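You operate a simulated robot arm through the tools that you are given. There is no shell and no other tool.

You run a simulated robot arm. Do the job below in one go: nothing can be reset, and whatever is moved stays where it is left.

Task
Tighten the blue flange's two slack nuts, then close its drain and vent.
Fine: slack nuts show orange pads; use the socket key and put it back in its place. Set down upright: socket key.

Only the result counts: the job must be done as asked and must still hold three seconds after the hand-in. Knocking over, shifting, dropping, spilling or breaking anything else fails it.

Robot
A 7-joint arm with a fingered hand, fixed in place. Base frame: the origin is at the foot of the arm, x ahead of it, y to its left, z up; the work surface is at about z = 0.86. Lengths are in m, angles in degrees, forces in N, time in s.
Its first joint turns from -69.0 to 172.0 degrees. Payload 5 kg.
The tool frame sits at the grasp point between the pads (the TCP): z along the fingers, y along the line on which they close. The tips reach 0.032 m beyond it. Largest opening 0.16 m; the body of the gripper starts 0.089 m behind the TCP. The gripper is a hand of 3 fingers: y runs from the thumb to the fingers, the wrist lies at [0, 0, -0.252] in the tool frame, and closing takes about 1.5 s.
Orientation is that of the tool frame in the base frame, as [roll, pitch, yaw] about the fixed x, y, z axes, in that order (R = Rz(yaw) Ry(pitch) Rx(roll)). With the fingers straight down and closing along the base's y, the tool's x points along the base's -x, its y along +y and its z along -z.

Tools
- The arm moves only by the tool arm_command. Its argument "deltas" is a list of rows, each a list of 3 entries, a list of its own where there are three numbers: the gripper command, from -1 (fully open) to 1 (shut), values between in proportion, then the shift along the tool's x, y, z in m, then the turn, a rotation vector about the tool's x, y, z in degrees. In form: [[grip, [tx, ty, tz], [ax, ay, az]], ...]. A call has 1 to 20 rows; each row is the pose to reach, as a shift and turn from the pose commanded when the call began, along the tool's axes at that moment. Rows are played at 5 a second. More than 0.05 m and 8.6 degrees between two rows, or a gripper value outside its range, and nothing of the call is played. Where a pose cannot be reached the arm comes as near as it can. A force on the tool above 70 N (or 10 N above the force at the start of the call, whichever is more), or a blocked arm, ends the call early, and 0.2 s more pass. Each finger travels about 0.108 m/s and halts on what it meets, pressing with about 25 N; the grip force reading is that of the motor and also rises with nothing between the fingers. The clock runs only during rows and for 0.2 s after the last one: add rows that repeat a pose to give the fingers time. The reply holds the time, the measured pose of the TCP, the force on the tool along the base axes, the opening and the grip force, in the units named above and with some noise, with the torque about the TCP (base axes, N m) and any sound that the robot's microphone picked up, and new pictures: "pictures" is both (left out), scene, wrist or none.
- Cameras (640 x 400 px; columns grow to the right, rows downward): "scene" is fixed at [0.2206, -0.6499, 1.5848]; the picture's right is [0.67, -0.74, 0.00], its down [-0.31, -0.28, -0.91] and it looks along [0.68, 0.60, -0.42] (base axes); focal length 371 px, centre (320, 200). "wrist" rides on the gripper at [0.065, -0.004, -0.116] in the tool frame; the picture's right is [0.06, 1.00, 0.00], its down [-0.87, 0.05, -0.49] and it looks along [-0.49, 0.03, 0.87] (tool axes); focal length 261 px, centre (320, 200). There is no depth. A picture from a camera that has moved, and an enlarged one, comes with that camera's place and axes in the base frame and with its lens.
- raise_lower(by): slides the trunk up (or, below 0, down) by that many m; the arm rides with it, the base frame stays. It gives what a move gives, with no picture.
- set_grasp(shape): the hand has 3 fingers and takes this shape, open, in about a second: jaw (thumb against the fingers, like two jaws); tri (thumb and two fingers); tip (a fingertip pinch); poke (one finger out to press); point (the index stretched); flat (the hand flat); cup (the hand cupped); fist (a fist). The gripper value then closes the fingers along that shape, each until it touches; the sizes above hold for jaw. It gives what a move gives, with no picture.
- enlarge(camera, box): a new picture of the part [left, top, right, bottom] of that camera's present view, enlarged. It takes no simulated time.
- job_done(): hands the job in; it is judged then, once.

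Nothing tells you positions but the pictures and the camera data. Unless the task says otherwise, let go and move clear before handing in.

The tools are called after "Call:" as name(argument=value, ...) on one line, values as JSON. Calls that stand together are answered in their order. arm_command: Moves the arm, as the interface text tells. Its arguments: {"type":"object","properties":{"deltas":{"type":"array","items":{"type":"array"}},"pictures":{"type":"string","enum":["both","scene","wrist","none"]}},"required":["deltas"]} The other tools are called the same way: raise_lower (by) slides the trunk up or down; set_grasp (shape) gives the hand a shape; enlarge (camera, box) takes an enlarged picture of a part of a camera's view; job_done () hands the job in.

At the start:

```text
time_s: 0.0
position: [0.6924, 0.0373, 1.304]
ee_rot: [-180.0, 0.0, 180.0]
force: [-0.1, -0.1, 0.2]
moment: [0.03, -0.03, -0.02]
gripper_width: 0.1595
grasp_force: 0.0
shape: jaw
trunk travel left (down, up): [-0.775, 0.165]
```

scene: 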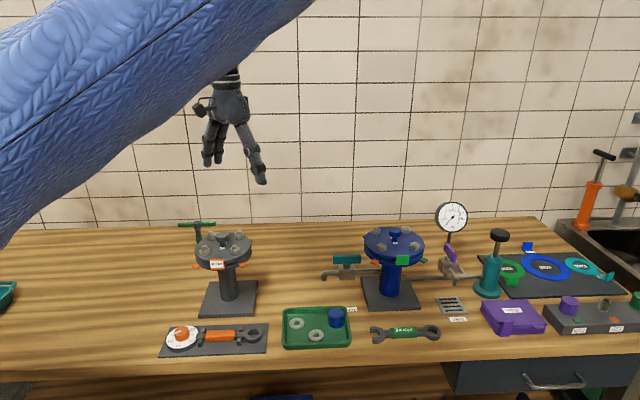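
wrist: 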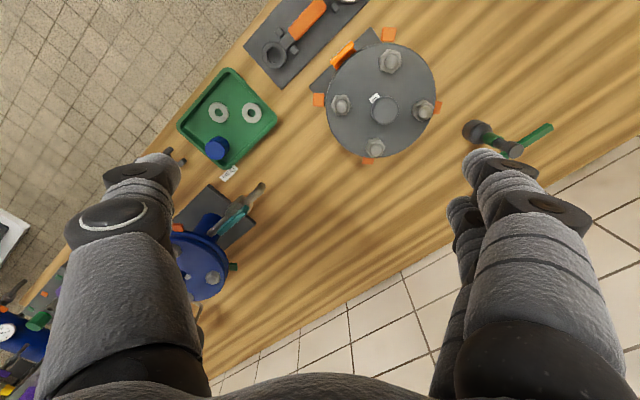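

I see a bench with a grey flange on the left and a blue flange on the right, plus several tools around them. I'll look closer at each before moving.

Call:
enlarge(camera="scene", box=[310, 190, 480, 320])

Call:
enlarge(camera="scene", box=[430, 200, 640, 350])

Call:
enlarge(camera="scene", box=[150, 210, 360, 360])

Call:
enlarge(camera="wrist", box=[0, 160, 260, 400])

```text
3.08 times, centred on (395, 255) of scene
camera zoom: at [0.2206, -0.6499, 1.5848], right [0.67, -0.74, 0.0], down [-0.31, -0.28, -0.91], along [0.68, 0.6, -0.42], focal length 1141 px, centre (89, 31)
```

zoom: 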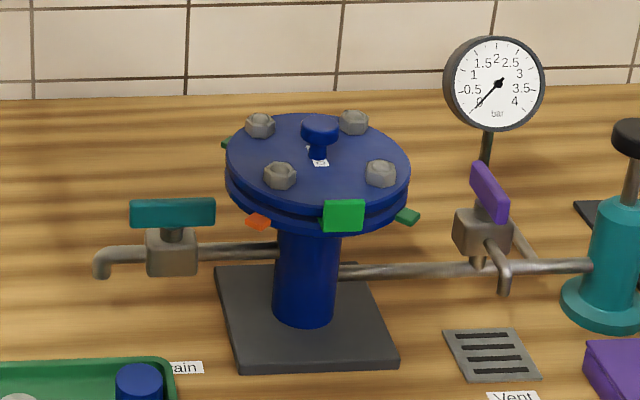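

```text
2.67 times, centred on (535, 275) of scene
camera zoom: at [0.2206, -0.6499, 1.5848], right [0.67, -0.74, 0.0], down [-0.31, -0.28, -0.91], along [0.68, 0.6, -0.42], focal length 989 px, centre (-253, 0)
```

zoom: 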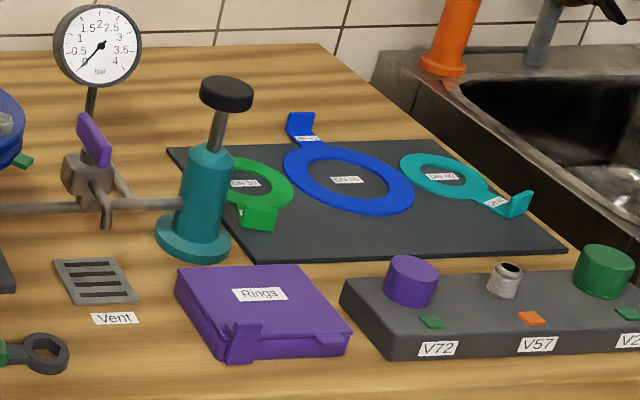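

```text
2.67 times, centred on (255, 285) of scene
camera zoom: at [0.2206, -0.6499, 1.5848], right [0.67, -0.74, 0.0], down [-0.31, -0.28, -0.91], along [0.68, 0.6, -0.42], focal length 989 px, centre (493, -27)
```

zoom: 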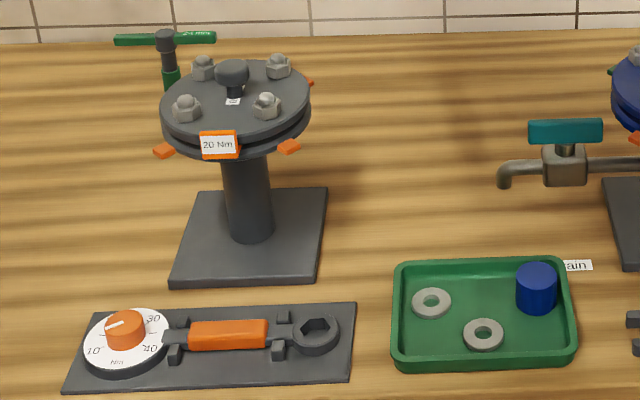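

```text
1.67 times, centred on (130, 280) of wrist
camera zoom: at [0.6265, 0.0338, 1.4196], right [-0.06, 1.0, 0.0], down [0.87, 0.05, 0.49], along [0.49, 0.03, -0.87], focal length 434 px, centre (637, 67)
```

zoom: 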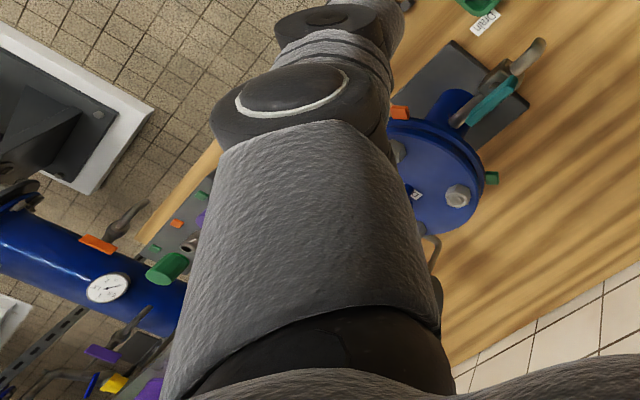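

I'll look closely at the green T-handle thing (probably the socket key) behind the grey flange, and at the rest.

Call:
enlarge(camera="wrist", box=[420, 80, 600, 200])

Call:
enlarge(camera="scene", box=[160, 200, 270, 280])

Call:
enlarge(camera="scene", box=[320, 290, 480, 390])

Call:
enlarge(camera="scene", box=[420, 190, 530, 300])

```text
3.33 times, centred on (510, 140) of wrist
camera zoom: at [0.6265, 0.0338, 1.4196], right [-0.06, 1.0, 0.0], down [0.87, 0.05, 0.49], along [0.49, 0.03, -0.87], focal length 869 px, centre (-313, 400)
```

zoom: 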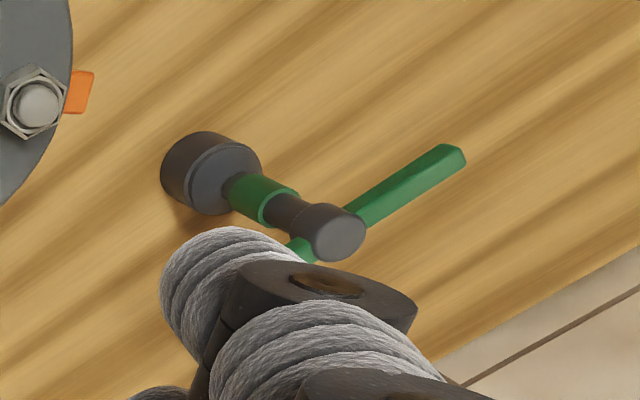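

```text
5.00 times, centred on (215, 240) of scene
camera zoom: at [0.2206, -0.6499, 1.5848], right [0.67, -0.74, 0.0], down [-0.31, -0.28, -0.91], along [0.68, 0.6, -0.42], focal length 1854 px, centre (845, 0)
```

zoom: 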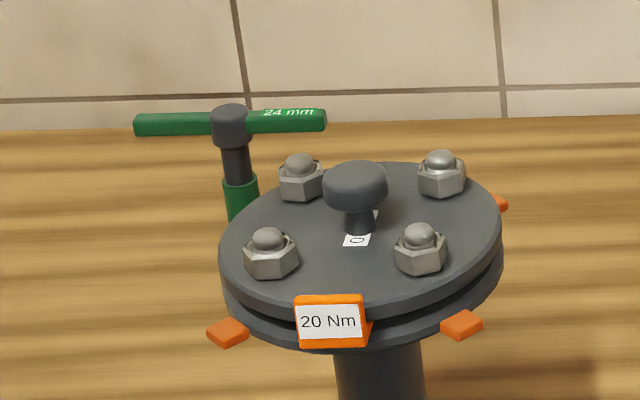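

```text
4.00 times, centred on (400, 340) of scene
camera zoom: at [0.2206, -0.6499, 1.5848], right [0.67, -0.74, 0.0], down [-0.31, -0.28, -0.91], along [0.68, 0.6, -0.42], focal length 1483 px, centre (0, -360)
```

zoom: 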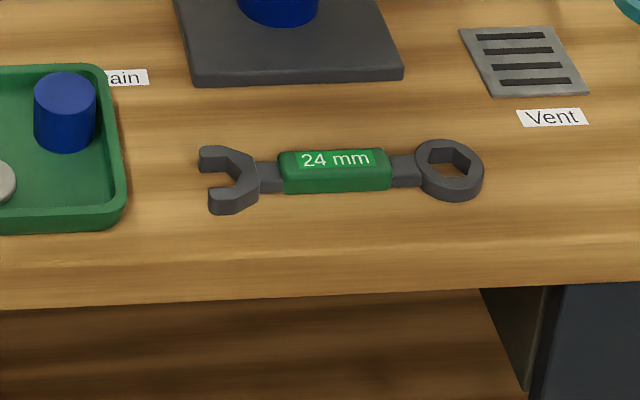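

```text
3.64 times, centred on (475, 245) of scene
camera zoom: at [0.2206, -0.6499, 1.5848], right [0.67, -0.74, 0.0], down [-0.31, -0.28, -0.91], along [0.68, 0.6, -0.42], focal length 1348 px, centre (-244, 36)
```

zoom: 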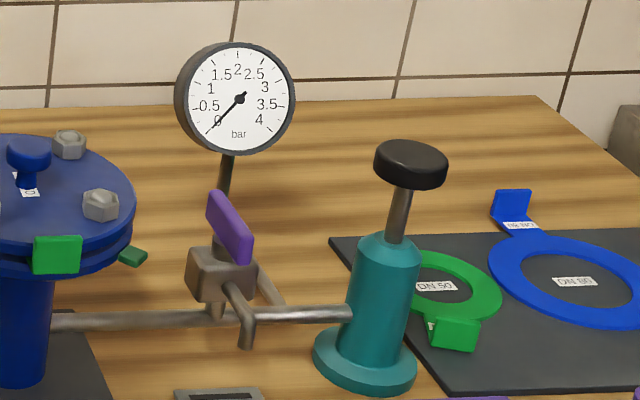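

Bench runs diagonally in the base frame: blue flange near (1.02,-0.20), green T-handle socket key near (0.745,0.355) standing upright, teal drain handle and purple vent handle beside the blue flange. I'll move to get a good wrist view of the blue flange.

Call:
arm_command(deltas=[[-1, [-0.03, -0.04, -0.02], [0, 0, 0]], [-1, [-0.06, -0.08, -0.04], [0, 0, 0]], [-1, [-0.09, -0.12, -0.06], [0, 0, 0]], [-1, [-0.11, -0.155, -0.08], [0, 0, 0]], [-1, [-0.13, -0.19, -0.08], [0, 0, 0]], [-1, [-0.13, -0.19, -0.08], [0, 0, 0]]])

```text
refused: row 1 steps farther than a row can; nothing moved
```

The first step was slightly too long; I'll split it finer.

Call:
arm_command(deltas=[[-1, [-0.02, -0.03, -0.012], [0, 0, 0]], [-1, [-0.04, -0.06, -0.025], [0, 0, 0]], [-1, [-0.06, -0.09, -0.04], [0, 0, 0]], [-1, [-0.08, -0.12, -0.05], [0, 0, 0]], [-1, [-0.1, -0.15, -0.06], [0, 0, 0]], [-1, [-0.12, -0.18, -0.07], [0, 0, 0]], [-1, [-0.13, -0.19, -0.08], [0, 0, 0]], [-1, [-0.13, -0.19, -0.08], [0, 0, 0]]])

```text
time_s: 1.8
position: [0.8234, -0.1531, 1.3828]
ee_rot: [-179.9, 0.0, -180.0]
force: [-0.5, 0.0, -0.1]
moment: [0.01, -0.01, 0.0]
gripper_width: 0.1601
grasp_force: 0.0
shape: jaw
trunk travel left (down, up): [-0.775, 0.165]
camera wrist: at [0.7571, -0.1568, 1.4977], right [-0.06, 1.0, 0.0], down [0.87, 0.05, 0.49], along [0.49, 0.03, -0.87], focal length 261 px, centre (320, 200)
```

scene: 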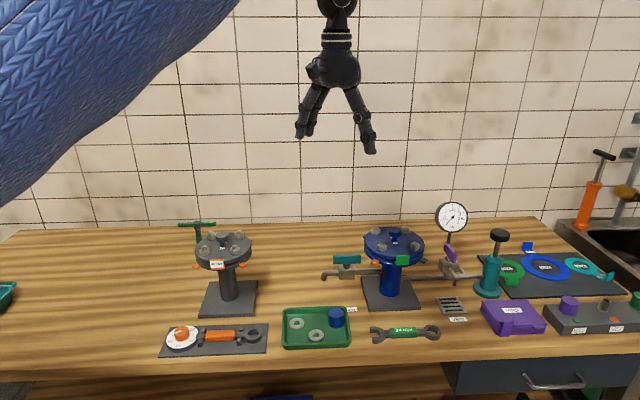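
wrist: 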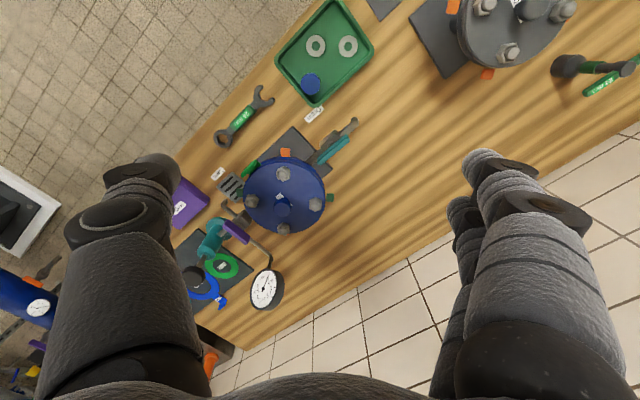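

Call:
enlarge(camera="wrist", box=[190, 110, 380, 320])

Call:
enlarge(camera="wrist", box=[530, 20, 640, 100])

```text
1.90 times, centred on (285, 215) of wrist
camera zoom: at [0.7571, -0.1568, 1.4977], right [-0.06, 1.0, 0.0], down [0.87, 0.05, 0.49], along [0.49, 0.03, -0.87], focal length 496 px, centre (387, 171)
```

zoom: 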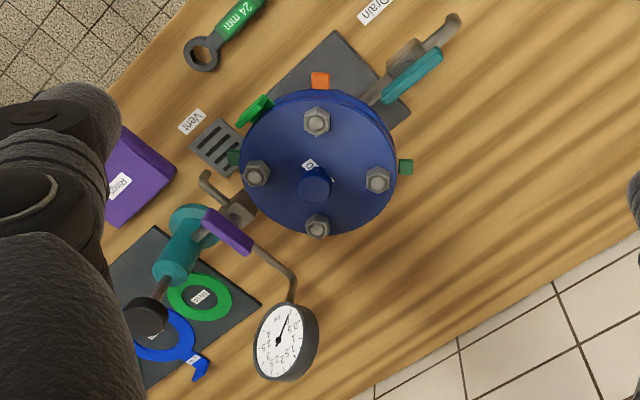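

```text
5.00 times, centred on (585, 60) of wrist
camera zoom: at [0.7571, -0.1568, 1.4977], right [-0.06, 1.0, 0.0], down [0.87, 0.05, 0.49], along [0.49, 0.03, -0.87], focal length 1303 px, centre (-1005, 900)
```

zoom: 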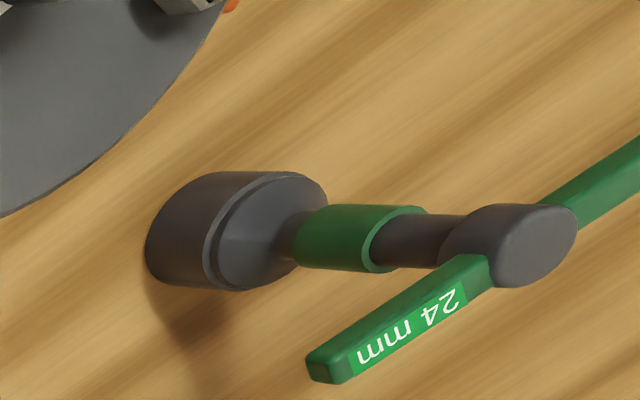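

The slack nuts are the one nearest the robot (orange pad) at about (0.949,-0.217) and, since both side nuts show green, the far one at about (1.069,-0.217), tops near z=1.07. I'll test the reach, pointing down, above the far nut.

Call:
arm_command(deltas=[[-1, [-0.04, -0.01, 0.01], [0, 0, 0]], [-1, [-0.08, -0.02, 0.02], [0, 0, 0]], [-1, [-0.12, -0.03, 0.03], [0, 0, 0]], [-1, [-0.16, -0.04, 0.04], [0, 0, 0]], [-1, [-0.2, -0.05, 0.05], [0, 0, 0]], [-1, [-0.24, -0.062, 0.06], [0, 0, 0]], [-1, [-0.246, -0.064, 0.06], [0, 0, 0]], [-1, [-0.246, -0.064, 0.06], [0, 0, 0]]])

```text
time_s: 3.6
position: [1.0326, -0.2168, 1.3193]
ee_rot: [179.9, 0.3, -179.9]
force: [-0.4, -0.6, 0.5]
moment: [0.02, 0.03, 0.02]
gripper_width: 0.16
grasp_force: 0.1
shape: jaw
out of reach, approached as far as the arm can: row 6, 7, 8
trunk travel left (down, up): [-0.775, 0.165]
camera wrist: at [0.9657, -0.2205, 1.4348], right [-0.06, 1.0, 0.0], down [0.87, 0.06, 0.49], along [0.49, 0.03, -0.87], focal length 261 px, centre (320, 200)
```

scene: 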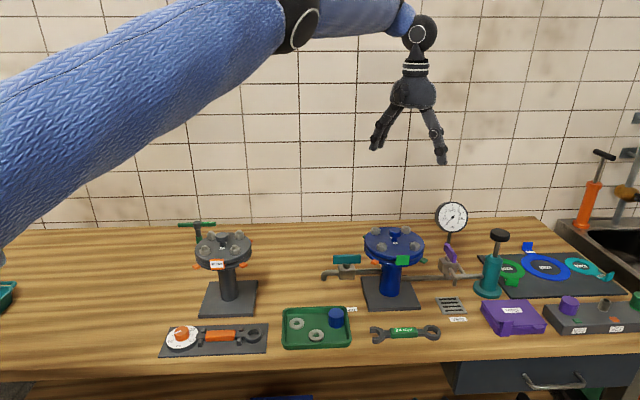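
wrist: 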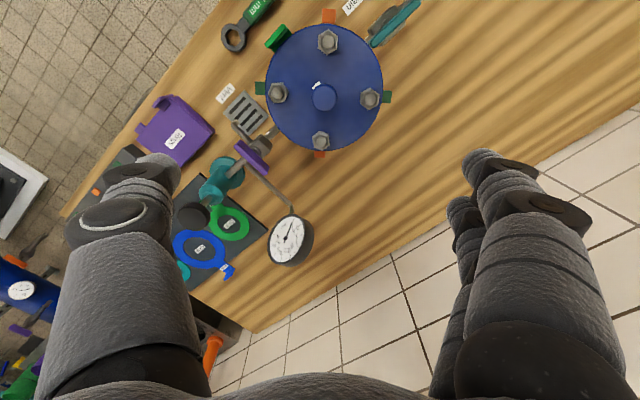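

Far pad is confirmed orange. Reach stopped at x=1.033 at this height; I'll test whether reach improves lower down (where the hand will be with the key).

Call:
arm_command(deltas=[[-1, [0, 0, 0.04], [0, 0, 0]], [-1, [0, 0, 0.08], [0, 0, 0]], [-1, [0, 0, 0.11], [0, 0, 0]], [-1, [0, 0, 0.11], [0, 0, 0]]], pictures="none")

```text
time_s: 4.6
position: [1.0323, -0.2157, 1.2098]
ee_rot: [179.9, 0.0, 179.9]
force: [-0.2, -0.4, -0.3]
moment: [0.0, -0.01, 0.0]
gripper_width: 0.1597
grasp_force: 0.0
shape: jaw
trunk travel left (down, up): [-0.775, 0.165]
```

Call:
arm_command(deltas=[[-1, [-0.02, 0, 0], [0, 0, 0]], [-1, [-0.04, 0, 0], [0, 0, 0]], [-1, [-0.06, 0, 0], [0, 0, 0]], [-1, [-0.06, 0, 0], [0, 0, 0]]], pictures="both")

```text
time_s: 5.6
position: [1.0646, -0.2086, 1.2098]
ee_rot: [180.0, -0.1, -179.9]
force: [-0.1, 0.3, 0.6]
moment: [-0.06, 0.01, 0.0]
gripper_width: 0.1601
grasp_force: 0.1
shape: jaw
out of reach, approached as far as the arm can: row 2, 3, 4
trunk travel left (down, up): [-0.775, 0.165]
camera wrist: at [0.9998, -0.2128, 1.3252], right [-0.06, 1.0, 0.0], down [0.87, 0.06, 0.49], along [0.49, 0.03, -0.87], focal length 261 px, centre (320, 200)
```

scene: 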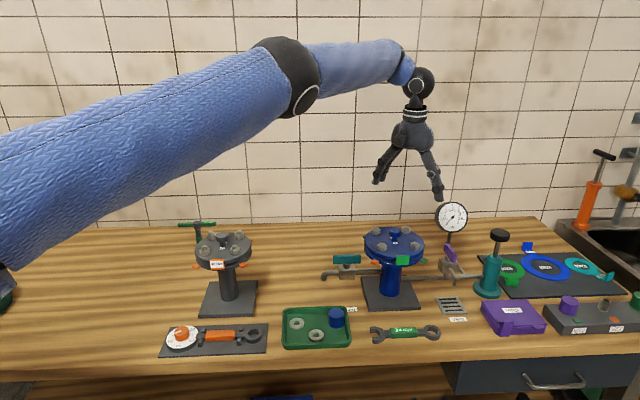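
wrist: 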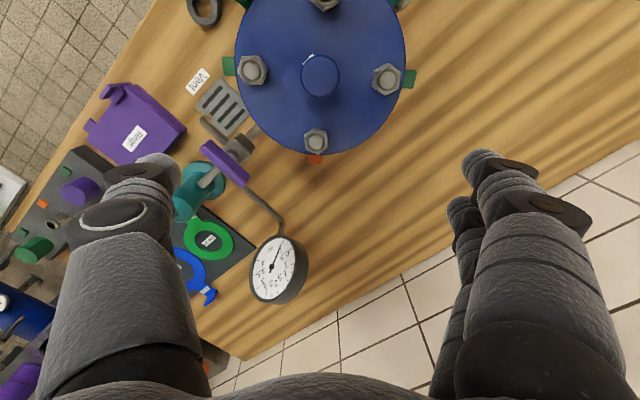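

Far-nut reach is just about there (1.065) and a higher trunk will extend it. I'll raise the trunk by 0.15 and then test the turning range about the vertical, above the flange.

Call:
raise_lower(by=0.15)

Call:
arm_command(deltas=[[-1, [0.0, 0, 0.04], [0, 0, 0]], [-1, [-0.0, 0, 0.08], [0, 0, 0]], [-1, [0, 0, 0.12], [0, 0, 0]], [-1, [-0.015, -0.008, 0.12], [0, 0, 0]], [-1, [-0.015, -0.008, 0.12], [0, 0, 0]]], pictures="none")

```text
time_s: 7.3
position: [1.0652, -0.2105, 1.3604]
ee_rot: [-180.0, 0.1, 180.0]
force: [0.3, 0.9, -0.3]
moment: [0.03, 0.01, -0.02]
gripper_width: 0.1599
grasp_force: 0.0
shape: jaw
trunk travel left (down, up): [-0.925, 0.015]
```

```text
time_s: 8.6
position: [1.0796, -0.22, 1.2394]
ee_rot: [179.9, 0.2, -179.9]
force: [-0.4, 0.2, 0.2]
moment: [0.0, 0.0, 0.02]
gripper_width: 0.16
grasp_force: 0.1
shape: jaw
trunk travel left (down, up): [-0.925, 0.015]
```

Now reach covers the far nut. Testing rotation about the vertical, clockwise first.

Call:
arm_command(deltas=[[-1, [0, 0, 0], [0, 0, 8]], [-1, [0, 0, 0], [0, 0, 16]], [-1, [0, 0, 0], [0, 0, 24]], [-1, [0, 0, 0], [0, 0, 32]], [-1, [0, 0, 0], [0, 0, 40]], [-1, [0, 0, 0], [0, 0, 48]], [-1, [0, 0, 0], [0, 0, 56]], [-1, [0, 0, 0], [0, 0, 64]], [-1, [0, 0, 0], [0, 0, 72]], [-1, [0, 0, 0], [0, 0, 80]], [-1, [0, 0, 0], [0, 0, 88]], [-1, [0, 0, 0], [0, 0, 96]], [-1, [0, 0, 0], [0, 0, 104]], [-1, [0, 0, 0], [0, 0, 112]], [-1, [0, 0, 0], [0, 0, 120]], [-1, [0, 0, 0], [0, 0, 128]], [-1, [0, 0, 0], [0, 0, 136]], [-1, [0, 0, 0], [0, 0, 144]], [-1, [0, 0, 0], [0, 0, 152]], [-1, [0, 0, 0], [0, 0, 160]]], pictures="wrist")

```text
time_s: 12.8
position: [1.0751, -0.2177, 1.2388]
ee_rot: [179.9, -0.5, 20.3]
force: [-0.7, -0.2, 1.4]
moment: [0.02, 0.0, 0.01]
gripper_width: 0.1599
grasp_force: 0.1
shape: jaw
out of reach, approached as far as the arm can: row 20
trunk travel left (down, up): [-0.925, 0.015]
camera wrist: at [1.1341, -0.1916, 1.3558], right [0.4, -0.91, 0.0], down [-0.8, -0.35, 0.48], along [-0.44, -0.2, -0.88], focal length 261 px, centre (320, 200)
```

wrist: 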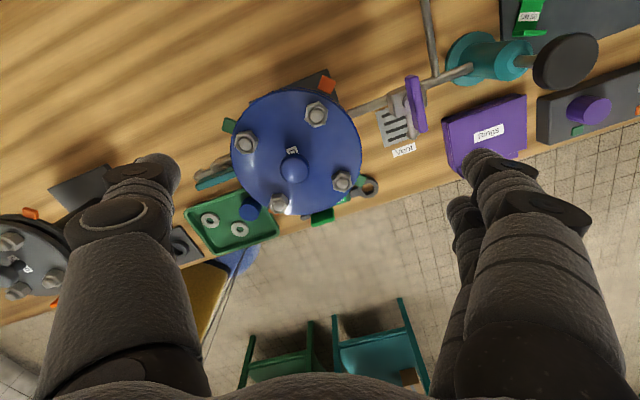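

Rotation range is at least 160° clockwise from the present yaw. I'll zoom this view to pin the nut positions more precisely.

Call:
enlarge(camera="wrist", box=[180, 60, 420, 230])

Call:
enlarge(camera="wrist", box=[340, 40, 540, 180])

```text
2.35 times, centred on (300, 145) of wrist
camera zoom: at [1.1341, -0.1916, 1.3558], right [0.4, -0.91, 0.0], down [-0.8, -0.35, 0.48], along [-0.44, -0.2, -0.88], focal length 613 px, centre (367, 329)
```

zoom: 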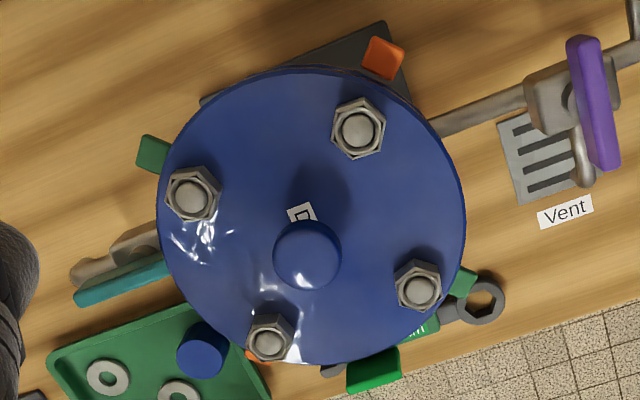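

```text
2.86 times, centred on (440, 110) of wrist
camera zoom: at [1.1341, -0.1916, 1.3558], right [0.4, -0.91, 0.0], down [-0.8, -0.35, 0.48], along [-0.44, -0.2, -0.88], focal length 745 px, centre (-23, 457)
```

zoom: 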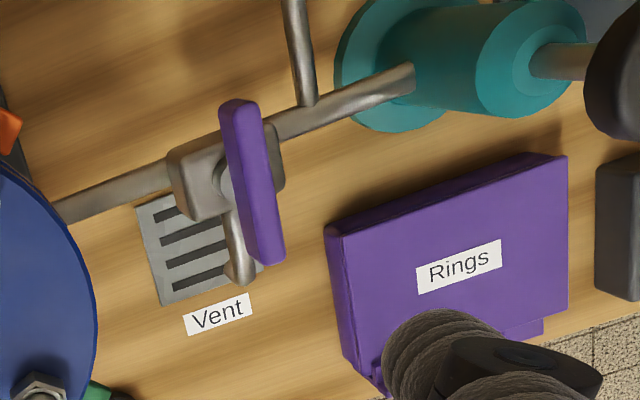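

Nuts refined: far ≈ (1.081,-0.213), near ≈ (0.953,-0.213), stud tips z≈1.05; vent handle ≈ (1.136,-0.332,0.993), now lined up with its spout (open). Next I go over the socket key with the hand turned so its x lies along the T-bar.

Call:
arm_command(deltas=[[-1, [0, 0, -0.04], [0, 0, 0]], [-1, [0, 0, -0.08], [0, 0, 0]], [-1, [-0.0069, -0.0408, -0.08], [0, 0, -7]], [-1, [-0.0138, -0.0815, -0.08], [0, 0, -14]], [-1, [-0.0208, -0.1222, -0.08], [0, 0, -21]], [-1, [-0.0277, -0.163, -0.08], [0, 0, -28]], [-1, [-0.0346, -0.2038, -0.08], [0, 0, -35]], [-1, [-0.0415, -0.2445, -0.08], [0, 0, -42]], [-1, [-0.0484, -0.2852, -0.08], [0, 0, -49]], [-1, [-0.0554, -0.326, -0.08], [0, 0, -56]], [-1, [-0.0623, -0.3668, -0.08], [0, 0, -63]], [-1, [-0.0692, -0.4075, -0.08], [0, 0, -70]], [-1, [-0.0761, -0.4482, -0.08], [0, 0, -77]], [-1, [-0.083, -0.489, -0.08], [0, 0, -84]], [-1, [-0.09, -0.5298, -0.08], [0, 0, -91]], [-1, [-0.0969, -0.5705, -0.08], [0, 0, -98]], [-1, [-0.1038, -0.6112, -0.08], [0, 0, -105]], [-1, [-0.1107, -0.652, -0.08], [0, 0, -112]], [-1, [-0.1107, -0.652, -0.08], [0, 0, -112]]])

```text
time_s: 16.8
position: [0.7475, 0.3527, 1.322]
ee_rot: [-180.0, -0.1, 132.1]
force: [0.3, -0.1, 0.8]
moment: [0.05, 0.05, 0.0]
gripper_width: 0.1601
grasp_force: 0.1
shape: jaw
out of reach, approached as far as the arm can: row 1, 2, 3, 4, 5, 6
trunk travel left (down, up): [-0.925, 0.015]
camera wrist: at [0.7005, 0.3996, 1.4377], right [0.7, 0.71, 0.0], down [0.62, -0.61, 0.49], along [0.35, -0.34, -0.87], focal length 261 px, centre (320, 200)
```

scene: 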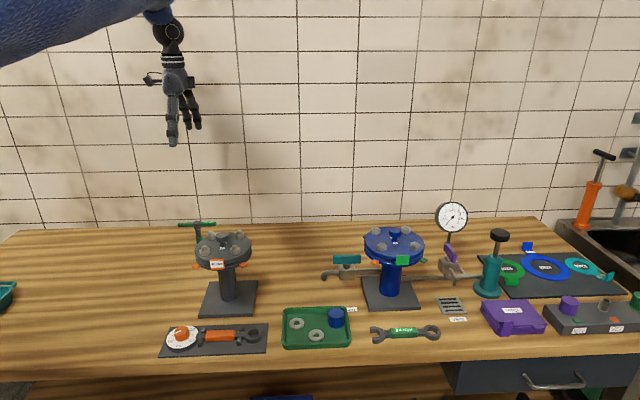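
wrist: 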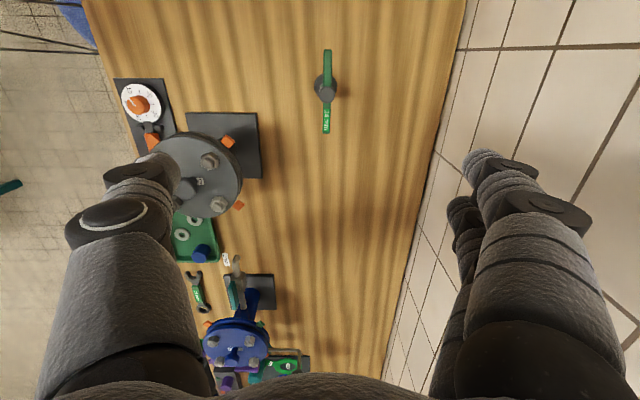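

Call:
enlarge(camera="wrist", box=[260, 30, 400, 150])

```text
3.33 times, centred on (330, 90) of wrist
camera zoom: at [0.7005, 0.3996, 1.4377], right [0.7, 0.71, 0.0], down [0.62, -0.61, 0.49], along [0.35, -0.34, -0.87], focal length 869 px, centre (287, 567)
```

zoom: 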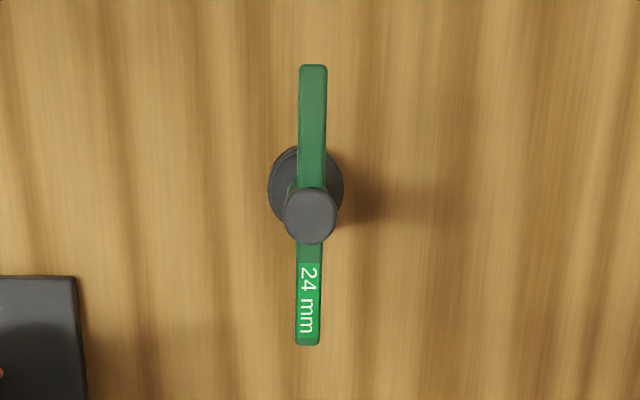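

Key stands at about (0.748,0.370), its T-bar along yaw 135° at z≈1.00. I'll align, and descend part-way above it to check.

Call:
arm_command(deltas=[[-1, [0.0122, 0.0123, 0.0], [0, 0, -3]], [-1, [0.0122, 0.0123, 0.045], [0, 0, -3]], [-1, [0.0122, 0.0123, 0.09], [0, 0, -3]], [-1, [0.0122, 0.0123, 0.135], [0, 0, -3]], [-1, [0.0122, 0.0123, 0.18], [0, 0, -3]], [-1, [0.0122, 0.0123, 0.21], [0, 0, -3]], [-1, [0.0122, 0.0123, 0.21], [0, 0, -3]]])

```text
time_s: 18.4
position: [0.7494, 0.3727, 1.1107]
ee_rot: [-180.0, 0.1, 135.1]
force: [-0.5, -0.2, 0.6]
moment: [0.01, 0.0, 0.01]
gripper_width: 0.16
grasp_force: 0.1
shape: jaw
trunk travel left (down, up): [-0.925, 0.015]
camera wrist: at [0.6998, 0.4153, 1.2271], right [0.66, 0.75, 0.0], down [0.65, -0.58, 0.49], along [0.37, -0.32, -0.87], focal length 261 px, centre (320, 200)
```

scene: 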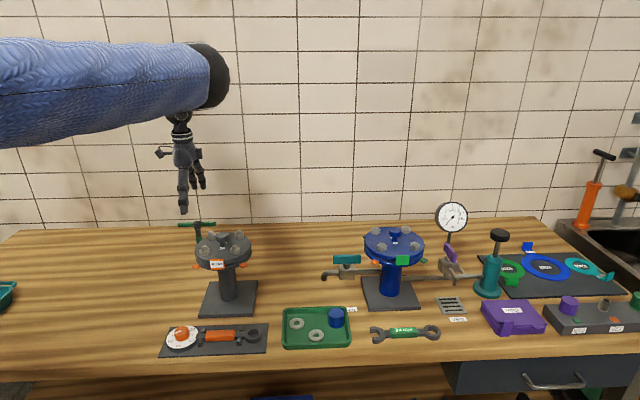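
wrist: 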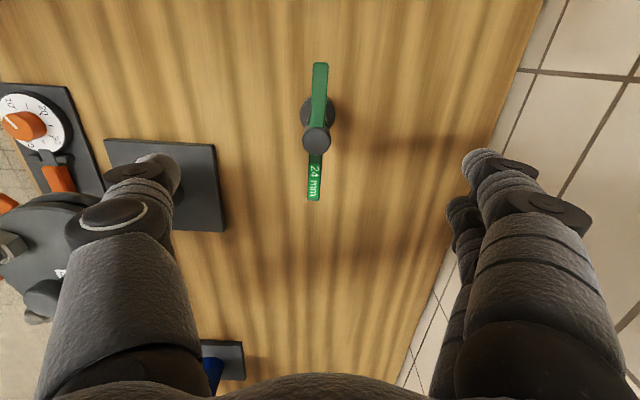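

Alignment looks right; descending so the pads straddle the bar and hub, then closing.

Call:
arm_command(deltas=[[-1, [-0.0013, -0.0025, 0.04], [0, 0, 0]], [-1, [-0.0013, -0.0025, 0.08], [0, 0, 0]], [-1, [-0.0013, -0.0025, 0.112], [0, 0, 0]], [-1, [-0.0013, -0.0025, 0.112], [0, 0, 0]]])

```text
time_s: 19.4
position: [0.746, 0.3683, 0.9979]
ee_rot: [-179.9, -0.1, 135.0]
force: [0.2, -0.5, -0.6]
moment: [-0.03, -0.01, 0.02]
gripper_width: 0.1601
grasp_force: 0.0
shape: jaw
trunk travel left (down, up): [-0.925, 0.015]
camera wrist: at [0.6965, 0.4124, 1.1137], right [0.66, 0.75, 0.0], down [0.65, -0.58, 0.49], along [0.37, -0.32, -0.87], focal length 261 px, centre (320, 200)
```

scene: 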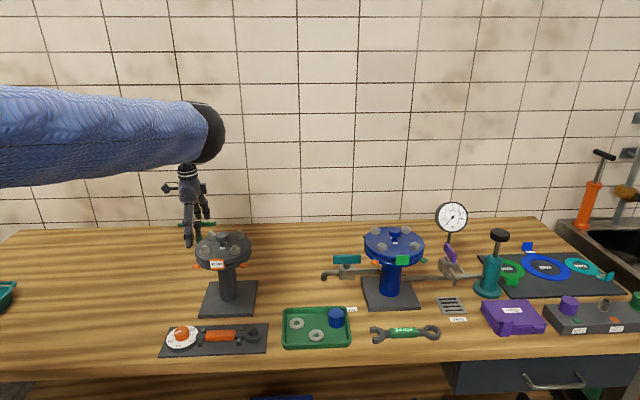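
wrist: 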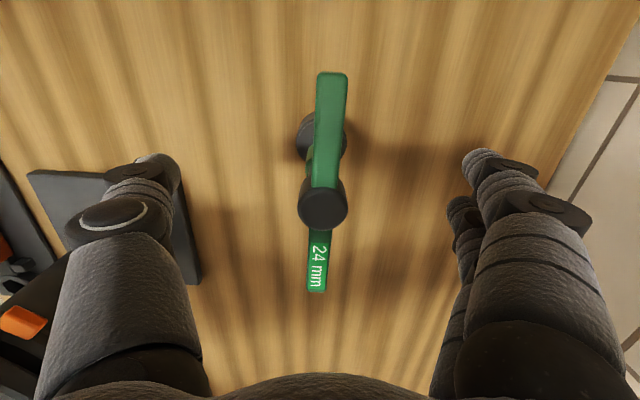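

The hub is centred under the tool point. Closing on it.

Call:
arm_command(deltas=[[-0.6, [0, 0, 0], [0, 0, 0]], [-0.3, [0, 0, 0], [0, 0, 0]], [0.0, [0, 0, 0], [0, 0, 0]], [0.2, [0, 0, 0], [0, 0, 0]], [0.4, [0, 0, 0], [0, 0, 0]], [0.55, [0, 0, 0], [0, 0, 0]], [0.7, [0, 0, 0], [0, 0, 0]], [0.85, [0, 0, 0], [0, 0, 0]], [1, [0, 0, 0], [0, 0, 0]], [1, [0, 0, 0], [0, 0, 0]], [1, [0, 0, 0], [0, 0, 0]], [1, [0, 0, 0], [0, 0, 0]]])

```text
time_s: 21.9
position: [0.7468, 0.3696, 0.9976]
ee_rot: [180.0, 0.0, 134.9]
force: [0.5, 0.5, -3.4]
moment: [-0.01, -0.02, 0.0]
gripper_width: 0.0036
grasp_force: 24.7
shape: jaw
trunk travel left (down, up): [-0.925, 0.015]
camera wrist: at [0.6968, 0.4126, 1.1135], right [0.66, 0.75, 0.0], down [0.65, -0.58, 0.49], along [0.37, -0.33, -0.87], focal length 261 px, centre (320, 200)
```

scene: 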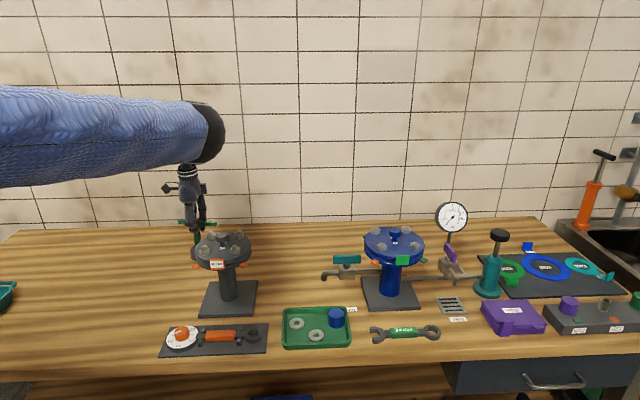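
wrist: 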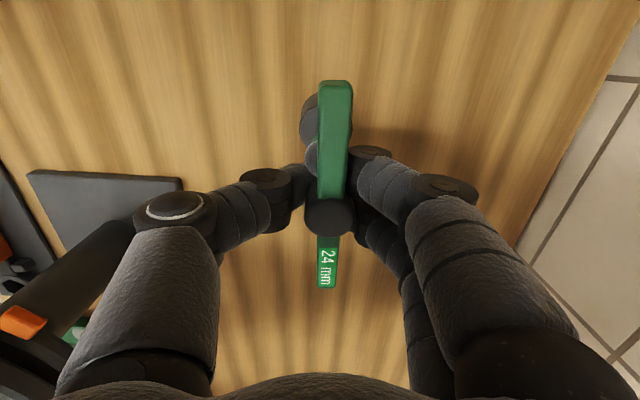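

Call:
enlarge(camera="wrist", box=[230, 60, 430, 310])

Call:
enlarge(camera="scene", box=[150, 150, 260, 260])

```text
1.60 times, centred on (330, 185) of wrist
camera zoom: at [0.6968, 0.4126, 1.1135], right [0.66, 0.75, 0.0], down [0.65, -0.58, 0.49], along [0.37, -0.33, -0.87], focal length 417 px, centre (304, 224)
```

zoom: 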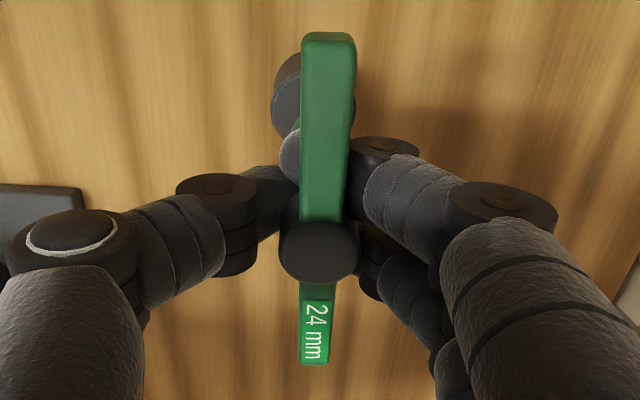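

```text
3.64 times, centred on (205, 205) of scene
camera zoom: at [0.2206, -0.6499, 1.5848], right [0.67, -0.74, 0.0], down [-0.31, -0.28, -0.91], along [0.68, 0.6, -0.42], focal length 1348 px, centre (738, 182)
```

zoom: 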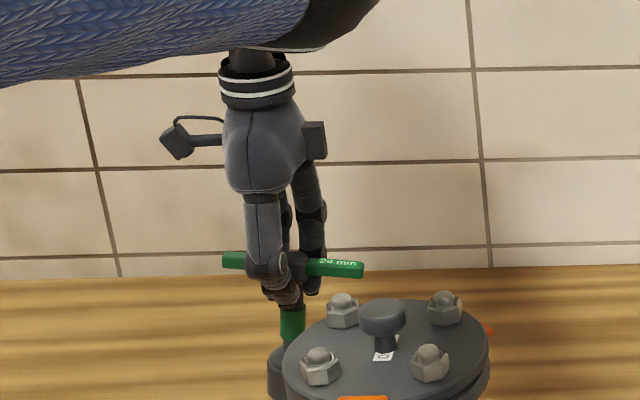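

The fingertips have wrapped under the T-bar around the shaft. I'll lift slightly and see whether the key hangs straight and firm.

Call:
arm_command(deltas=[[1, [0, 0, -0.01], [0, 0, 0]], [1, [0, 0, -0.03], [0, 0, 0]], [1, [0, 0, -0.05], [0, 0, 0]], [1, [0, 0, -0.05], [0, 0, 0]], [1, [0, 0, -0.05], [0, 0, 0]]])

Call:
enlarge(camera="scene", box=[150, 140, 260, 260])

Call:
enlarge(camera="wrist", box=[230, 60, 430, 310])

```text
time_s: 23.1
position: [0.7465, 0.37, 1.0488]
ee_rot: [180.0, 0.0, 135.0]
force: [-0.8, -1.0, -2.2]
moment: [0.02, 0.01, -0.02]
gripper_width: 0.0032
grasp_force: 25.1
shape: jaw
trunk travel left (down, up): [-0.925, 0.015]
camera wrist: at [0.6977, 0.414, 1.1644], right [0.66, 0.75, 0.0], down [0.65, -0.58, 0.49], along [0.37, -0.33, -0.87], focal length 261 px, centre (320, 200)
```

scene: 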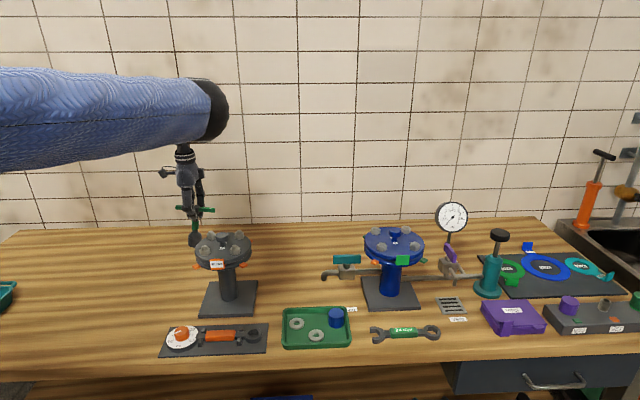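
wrist: 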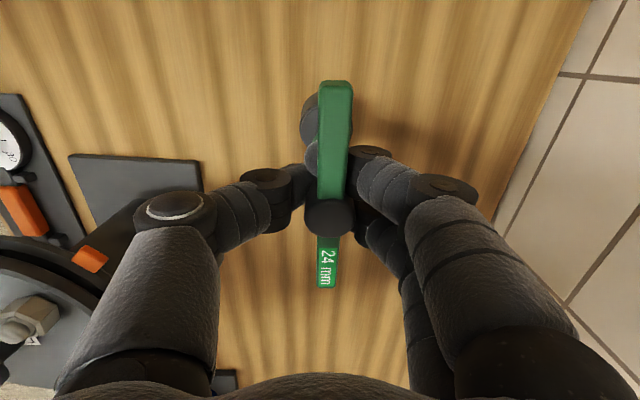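

```text
3.33 times, centred on (205, 200) of scene
camera zoom: at [0.2206, -0.6499, 1.5848], right [0.67, -0.74, 0.0], down [-0.31, -0.28, -0.91], along [0.68, 0.6, -0.42], focal length 1236 px, centre (703, 200)
```

zoom: 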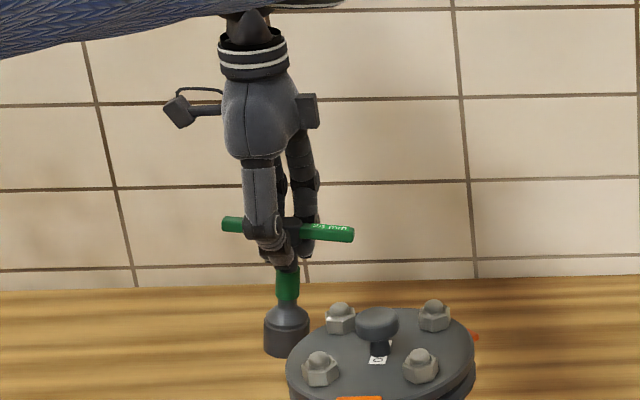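

```text
1.60 times, centred on (330, 185) of wrist
camera zoom: at [0.6977, 0.414, 1.1644], right [0.66, 0.75, 0.0], down [0.65, -0.58, 0.49], along [0.37, -0.33, -0.87], focal length 417 px, centre (304, 224)
```

zoom: 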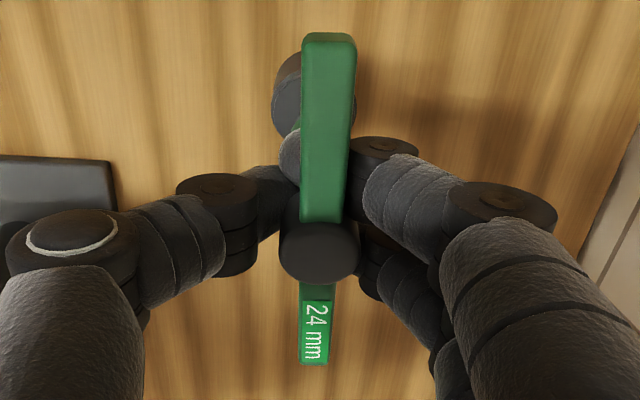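

The lift holds, but the key seems tilted several degrees sideways in the hand. Zooming to measure the tilt.

Call:
enlarge(camera="scene", box=[170, 195, 230, 255])

Call:
enlarge(camera="wrist", box=[290, 70, 370, 150])

```text
6.67 times, centred on (200, 225) of scene
camera zoom: at [0.2206, -0.6499, 1.5848], right [0.67, -0.74, 0.0], down [-0.31, -0.28, -0.91], along [0.68, 0.6, -0.42], focal length 2472 px, centre (1120, 33)
```

zoom: 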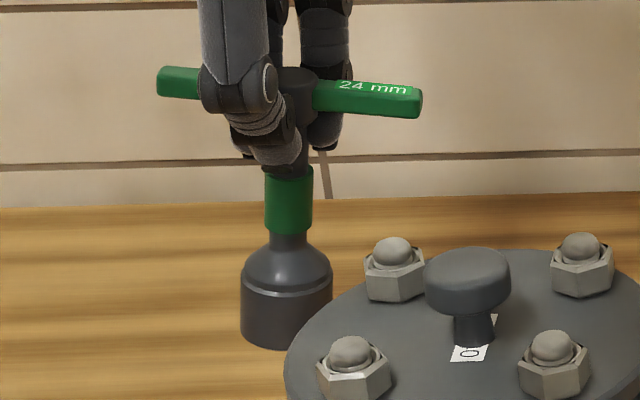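

```text
5.00 times, centred on (330, 110) of wrist
camera zoom: at [0.6977, 0.414, 1.1644], right [0.66, 0.75, 0.0], down [0.65, -0.58, 0.49], along [0.37, -0.33, -0.87], focal length 1303 px, centre (270, 650)
```

zoom: 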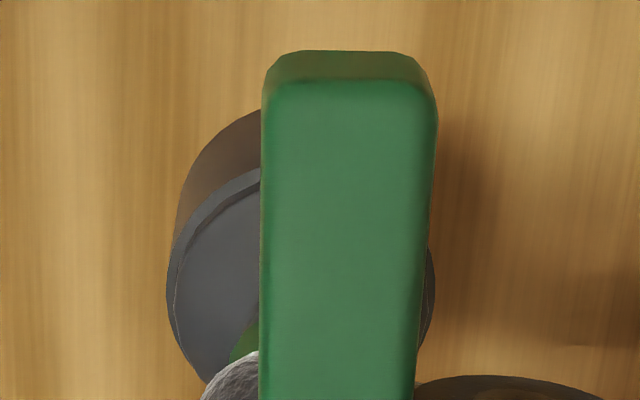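

The key is tilted about 7–8° about the tool's y in this grip. I'll cancel that by tilting the hand, check verticality, then set it down and regrip higher on the hub.

Call:
arm_command(deltas=[[1, [0, 0, 0], [0, -4, 0]], [1, [0, 0, 0], [0, -8, 0]], [1, [0, 0, 0], [0, -8, 0]]])

Call:
enlarge(camera="scene", box=[170, 195, 230, 255])

```text
time_s: 23.9
position: [0.7494, 0.37, 1.0483]
ee_rot: [180.0, 8.0, 135.0]
force: [-0.4, -0.2, -3.5]
moment: [0.0, 0.01, 0.01]
gripper_width: 0.0033
grasp_force: 24.7
shape: jaw
trunk travel left (down, up): [-0.925, 0.015]
camera wrist: at [0.6882, 0.4244, 1.1538], right [0.66, 0.75, -0.01], down [0.6, -0.52, 0.61], along [0.45, -0.41, -0.79], focal length 261 px, centre (320, 200)
```

scene: 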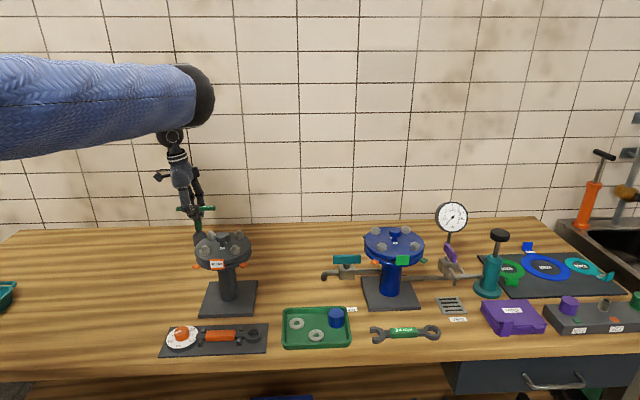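
wrist: 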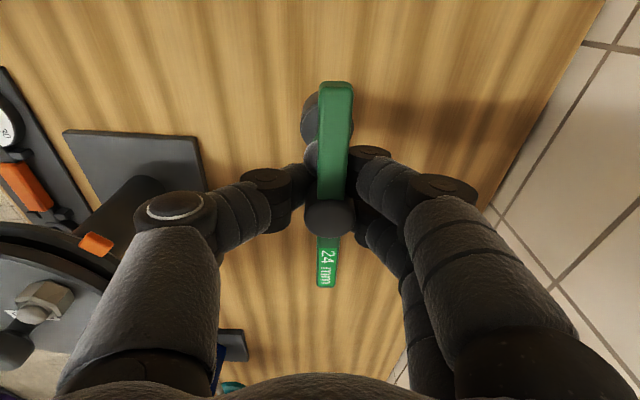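

```text
6.67 times, centred on (200, 225) of scene
camera zoom: at [0.2206, -0.6499, 1.5848], right [0.67, -0.74, 0.0], down [-0.31, -0.28, -0.91], along [0.68, 0.6, -0.42], focal length 2472 px, centre (1120, 33)
```

zoom: 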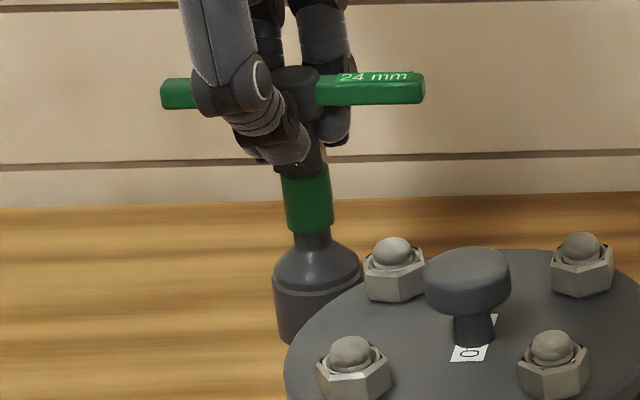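

Nearly vertical now (about 1° more). Setting it down gently at its spot to regrip higher.

Call:
arm_command(deltas=[[1, [0.001, -0.002, 0.015], [0, -1, 0]], [1, [0.002, -0.002, 0.03], [0, -1, 0]], [1, [0.0045, -0.002, 0.042], [0, -1, 0]], [1, [0.006, -0.002, 0.047], [0, -1, 0]], [1, [0.006, -0.002, 0.047], [0, -1, 0]]], pictures="scene")

Call:
enlarge(camera="scene", box=[170, 195, 230, 255])

```text
time_s: 25.1
position: [0.7464, 0.3693, 0.9988]
ee_rot: [180.0, 9.0, 135.0]
force: [0.2, 0.2, -2.1]
moment: [-0.01, 0.03, -0.05]
gripper_width: 0.0036
grasp_force: 24.8
shape: jaw
trunk travel left (down, up): [-0.925, 0.015]
```

scene: 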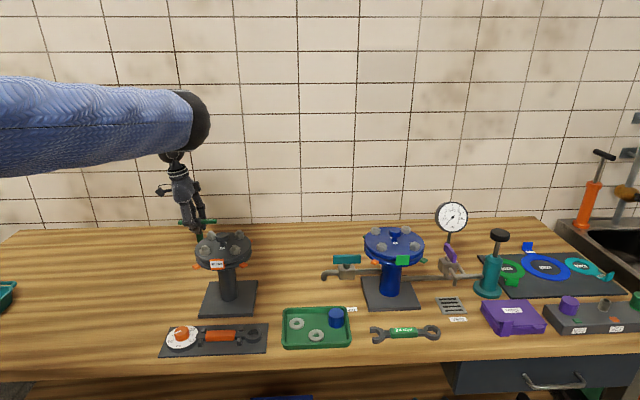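

```text
6.67 times, centred on (200, 225) of scene
camera zoom: at [0.2206, -0.6499, 1.5848], right [0.67, -0.74, 0.0], down [-0.31, -0.28, -0.91], along [0.68, 0.6, -0.42], focal length 2472 px, centre (1120, 33)
```

zoom: 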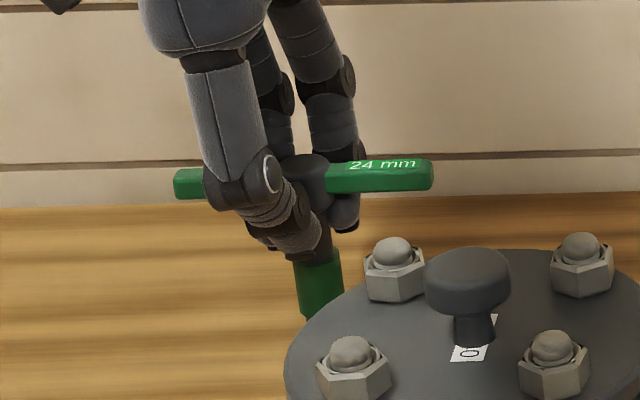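

The key is still about 1 cm above the bench (the fingers had lifted it when closing); lowering slowly until it touches.

Call:
arm_command(deltas=[[1, [0.0007, 0, 0.004], [0, 0, 0]], [1, [0.0012, 0, 0.007], [0, 0, 0]], [1, [0.0012, 0, 0.007], [0, 0, 0]]], pictures="none")

```text
time_s: 25.9
position: [0.7462, 0.3698, 0.9924]
ee_rot: [179.9, 9.0, 135.0]
force: [0.0, 0.2, -3.0]
moment: [-0.03, 0.01, 0.01]
gripper_width: 0.0032
grasp_force: 25.0
shape: jaw
trunk travel left (down, up): [-0.925, 0.015]
```

Call:
arm_command(deltas=[[1, [0.0003, 0, 0.002], [0, 0, 0]], [1, [0.0006, 0, 0.004], [0, 0, 0]], [1, [0.0006, 0, 0.004], [0, 0, 0]]], pictures="none")

Call:
enlarge(camera="scene", box=[170, 195, 230, 255])

```text
time_s: 26.8
position: [0.7463, 0.3691, 0.9914]
ee_rot: [179.9, 8.9, 135.0]
force: [-2.2, 0.8, 14.0]
moment: [-0.1, -0.1, -0.04]
gripper_width: 0.0042
grasp_force: 24.9
shape: jaw
trunk travel left (down, up): [-0.925, 0.015]
```

```text
6.67 times, centred on (200, 225) of scene
camera zoom: at [0.2206, -0.6499, 1.5848], right [0.67, -0.74, 0.0], down [-0.31, -0.28, -0.91], along [0.68, 0.6, -0.42], focal length 2472 px, centre (1120, 33)
```

zoom: 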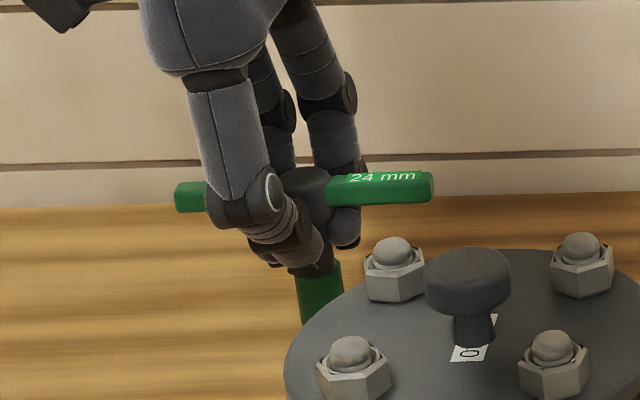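

Touched down (contact force 14 N). Opening gradually, then raising the hand straightened above the key for a higher grip.

Call:
arm_command(deltas=[[0.8, [0, 0, -0.001], [0, 0, 0]], [0.6, [0, 0, -0.001], [0, 0, 0]], [0.4, [0, 0, -0.001], [0, 0, 0]], [0.2, [0, 0, -0.001], [0, 0, 0]], [0, [0, 0, -0.001], [0, 0, 0]], [-0.3, [0, 0, -0.001], [0, 0, 0]], [-0.6, [0, 0, -0.001], [0, 0, 0]], [-0.6, [0, 0, -0.001], [0, 0, 0]]])

Call:
enlarge(camera="scene", box=[170, 195, 230, 255])

```text
time_s: 28.6
position: [0.7483, 0.3703, 0.9902]
ee_rot: [-179.9, 9.0, 135.0]
force: [0.3, 0.3, 0.4]
moment: [0.0, -0.02, -0.01]
gripper_width: 0.1275
grasp_force: 0.1
shape: jaw
trunk travel left (down, up): [-0.925, 0.015]
camera wrist: at [0.6852, 0.4251, 1.0948], right [0.66, 0.75, -0.01], down [0.59, -0.51, 0.62], along [0.46, -0.42, -0.78], focal length 261 px, centre (320, 200)
```

scene: 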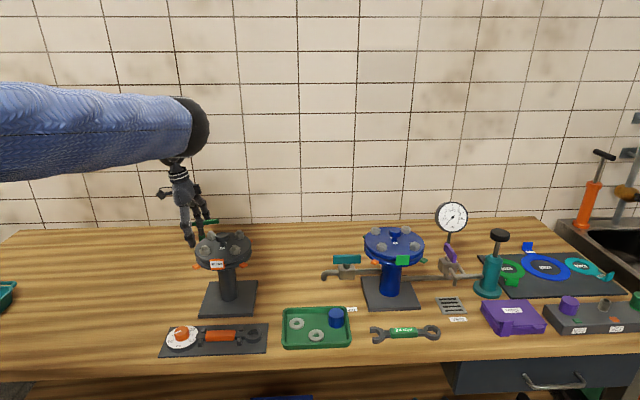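
wrist: 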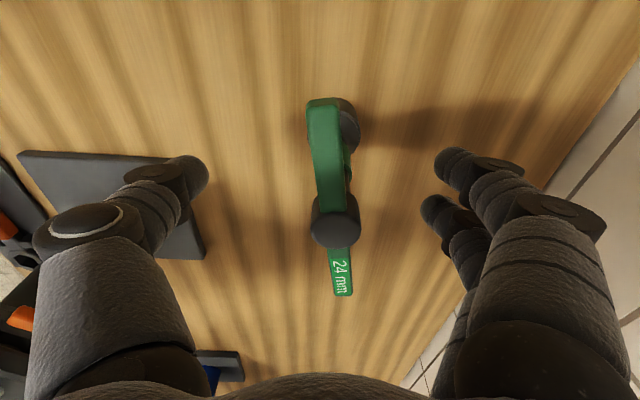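

```text
6.67 times, centred on (200, 225) of scene
camera zoom: at [0.2206, -0.6499, 1.5848], right [0.67, -0.74, 0.0], down [-0.31, -0.28, -0.91], along [0.68, 0.6, -0.42], focal length 2472 px, centre (1120, 33)
```

zoom: 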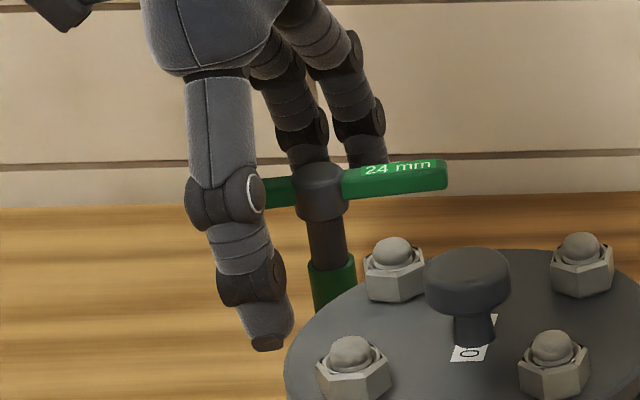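

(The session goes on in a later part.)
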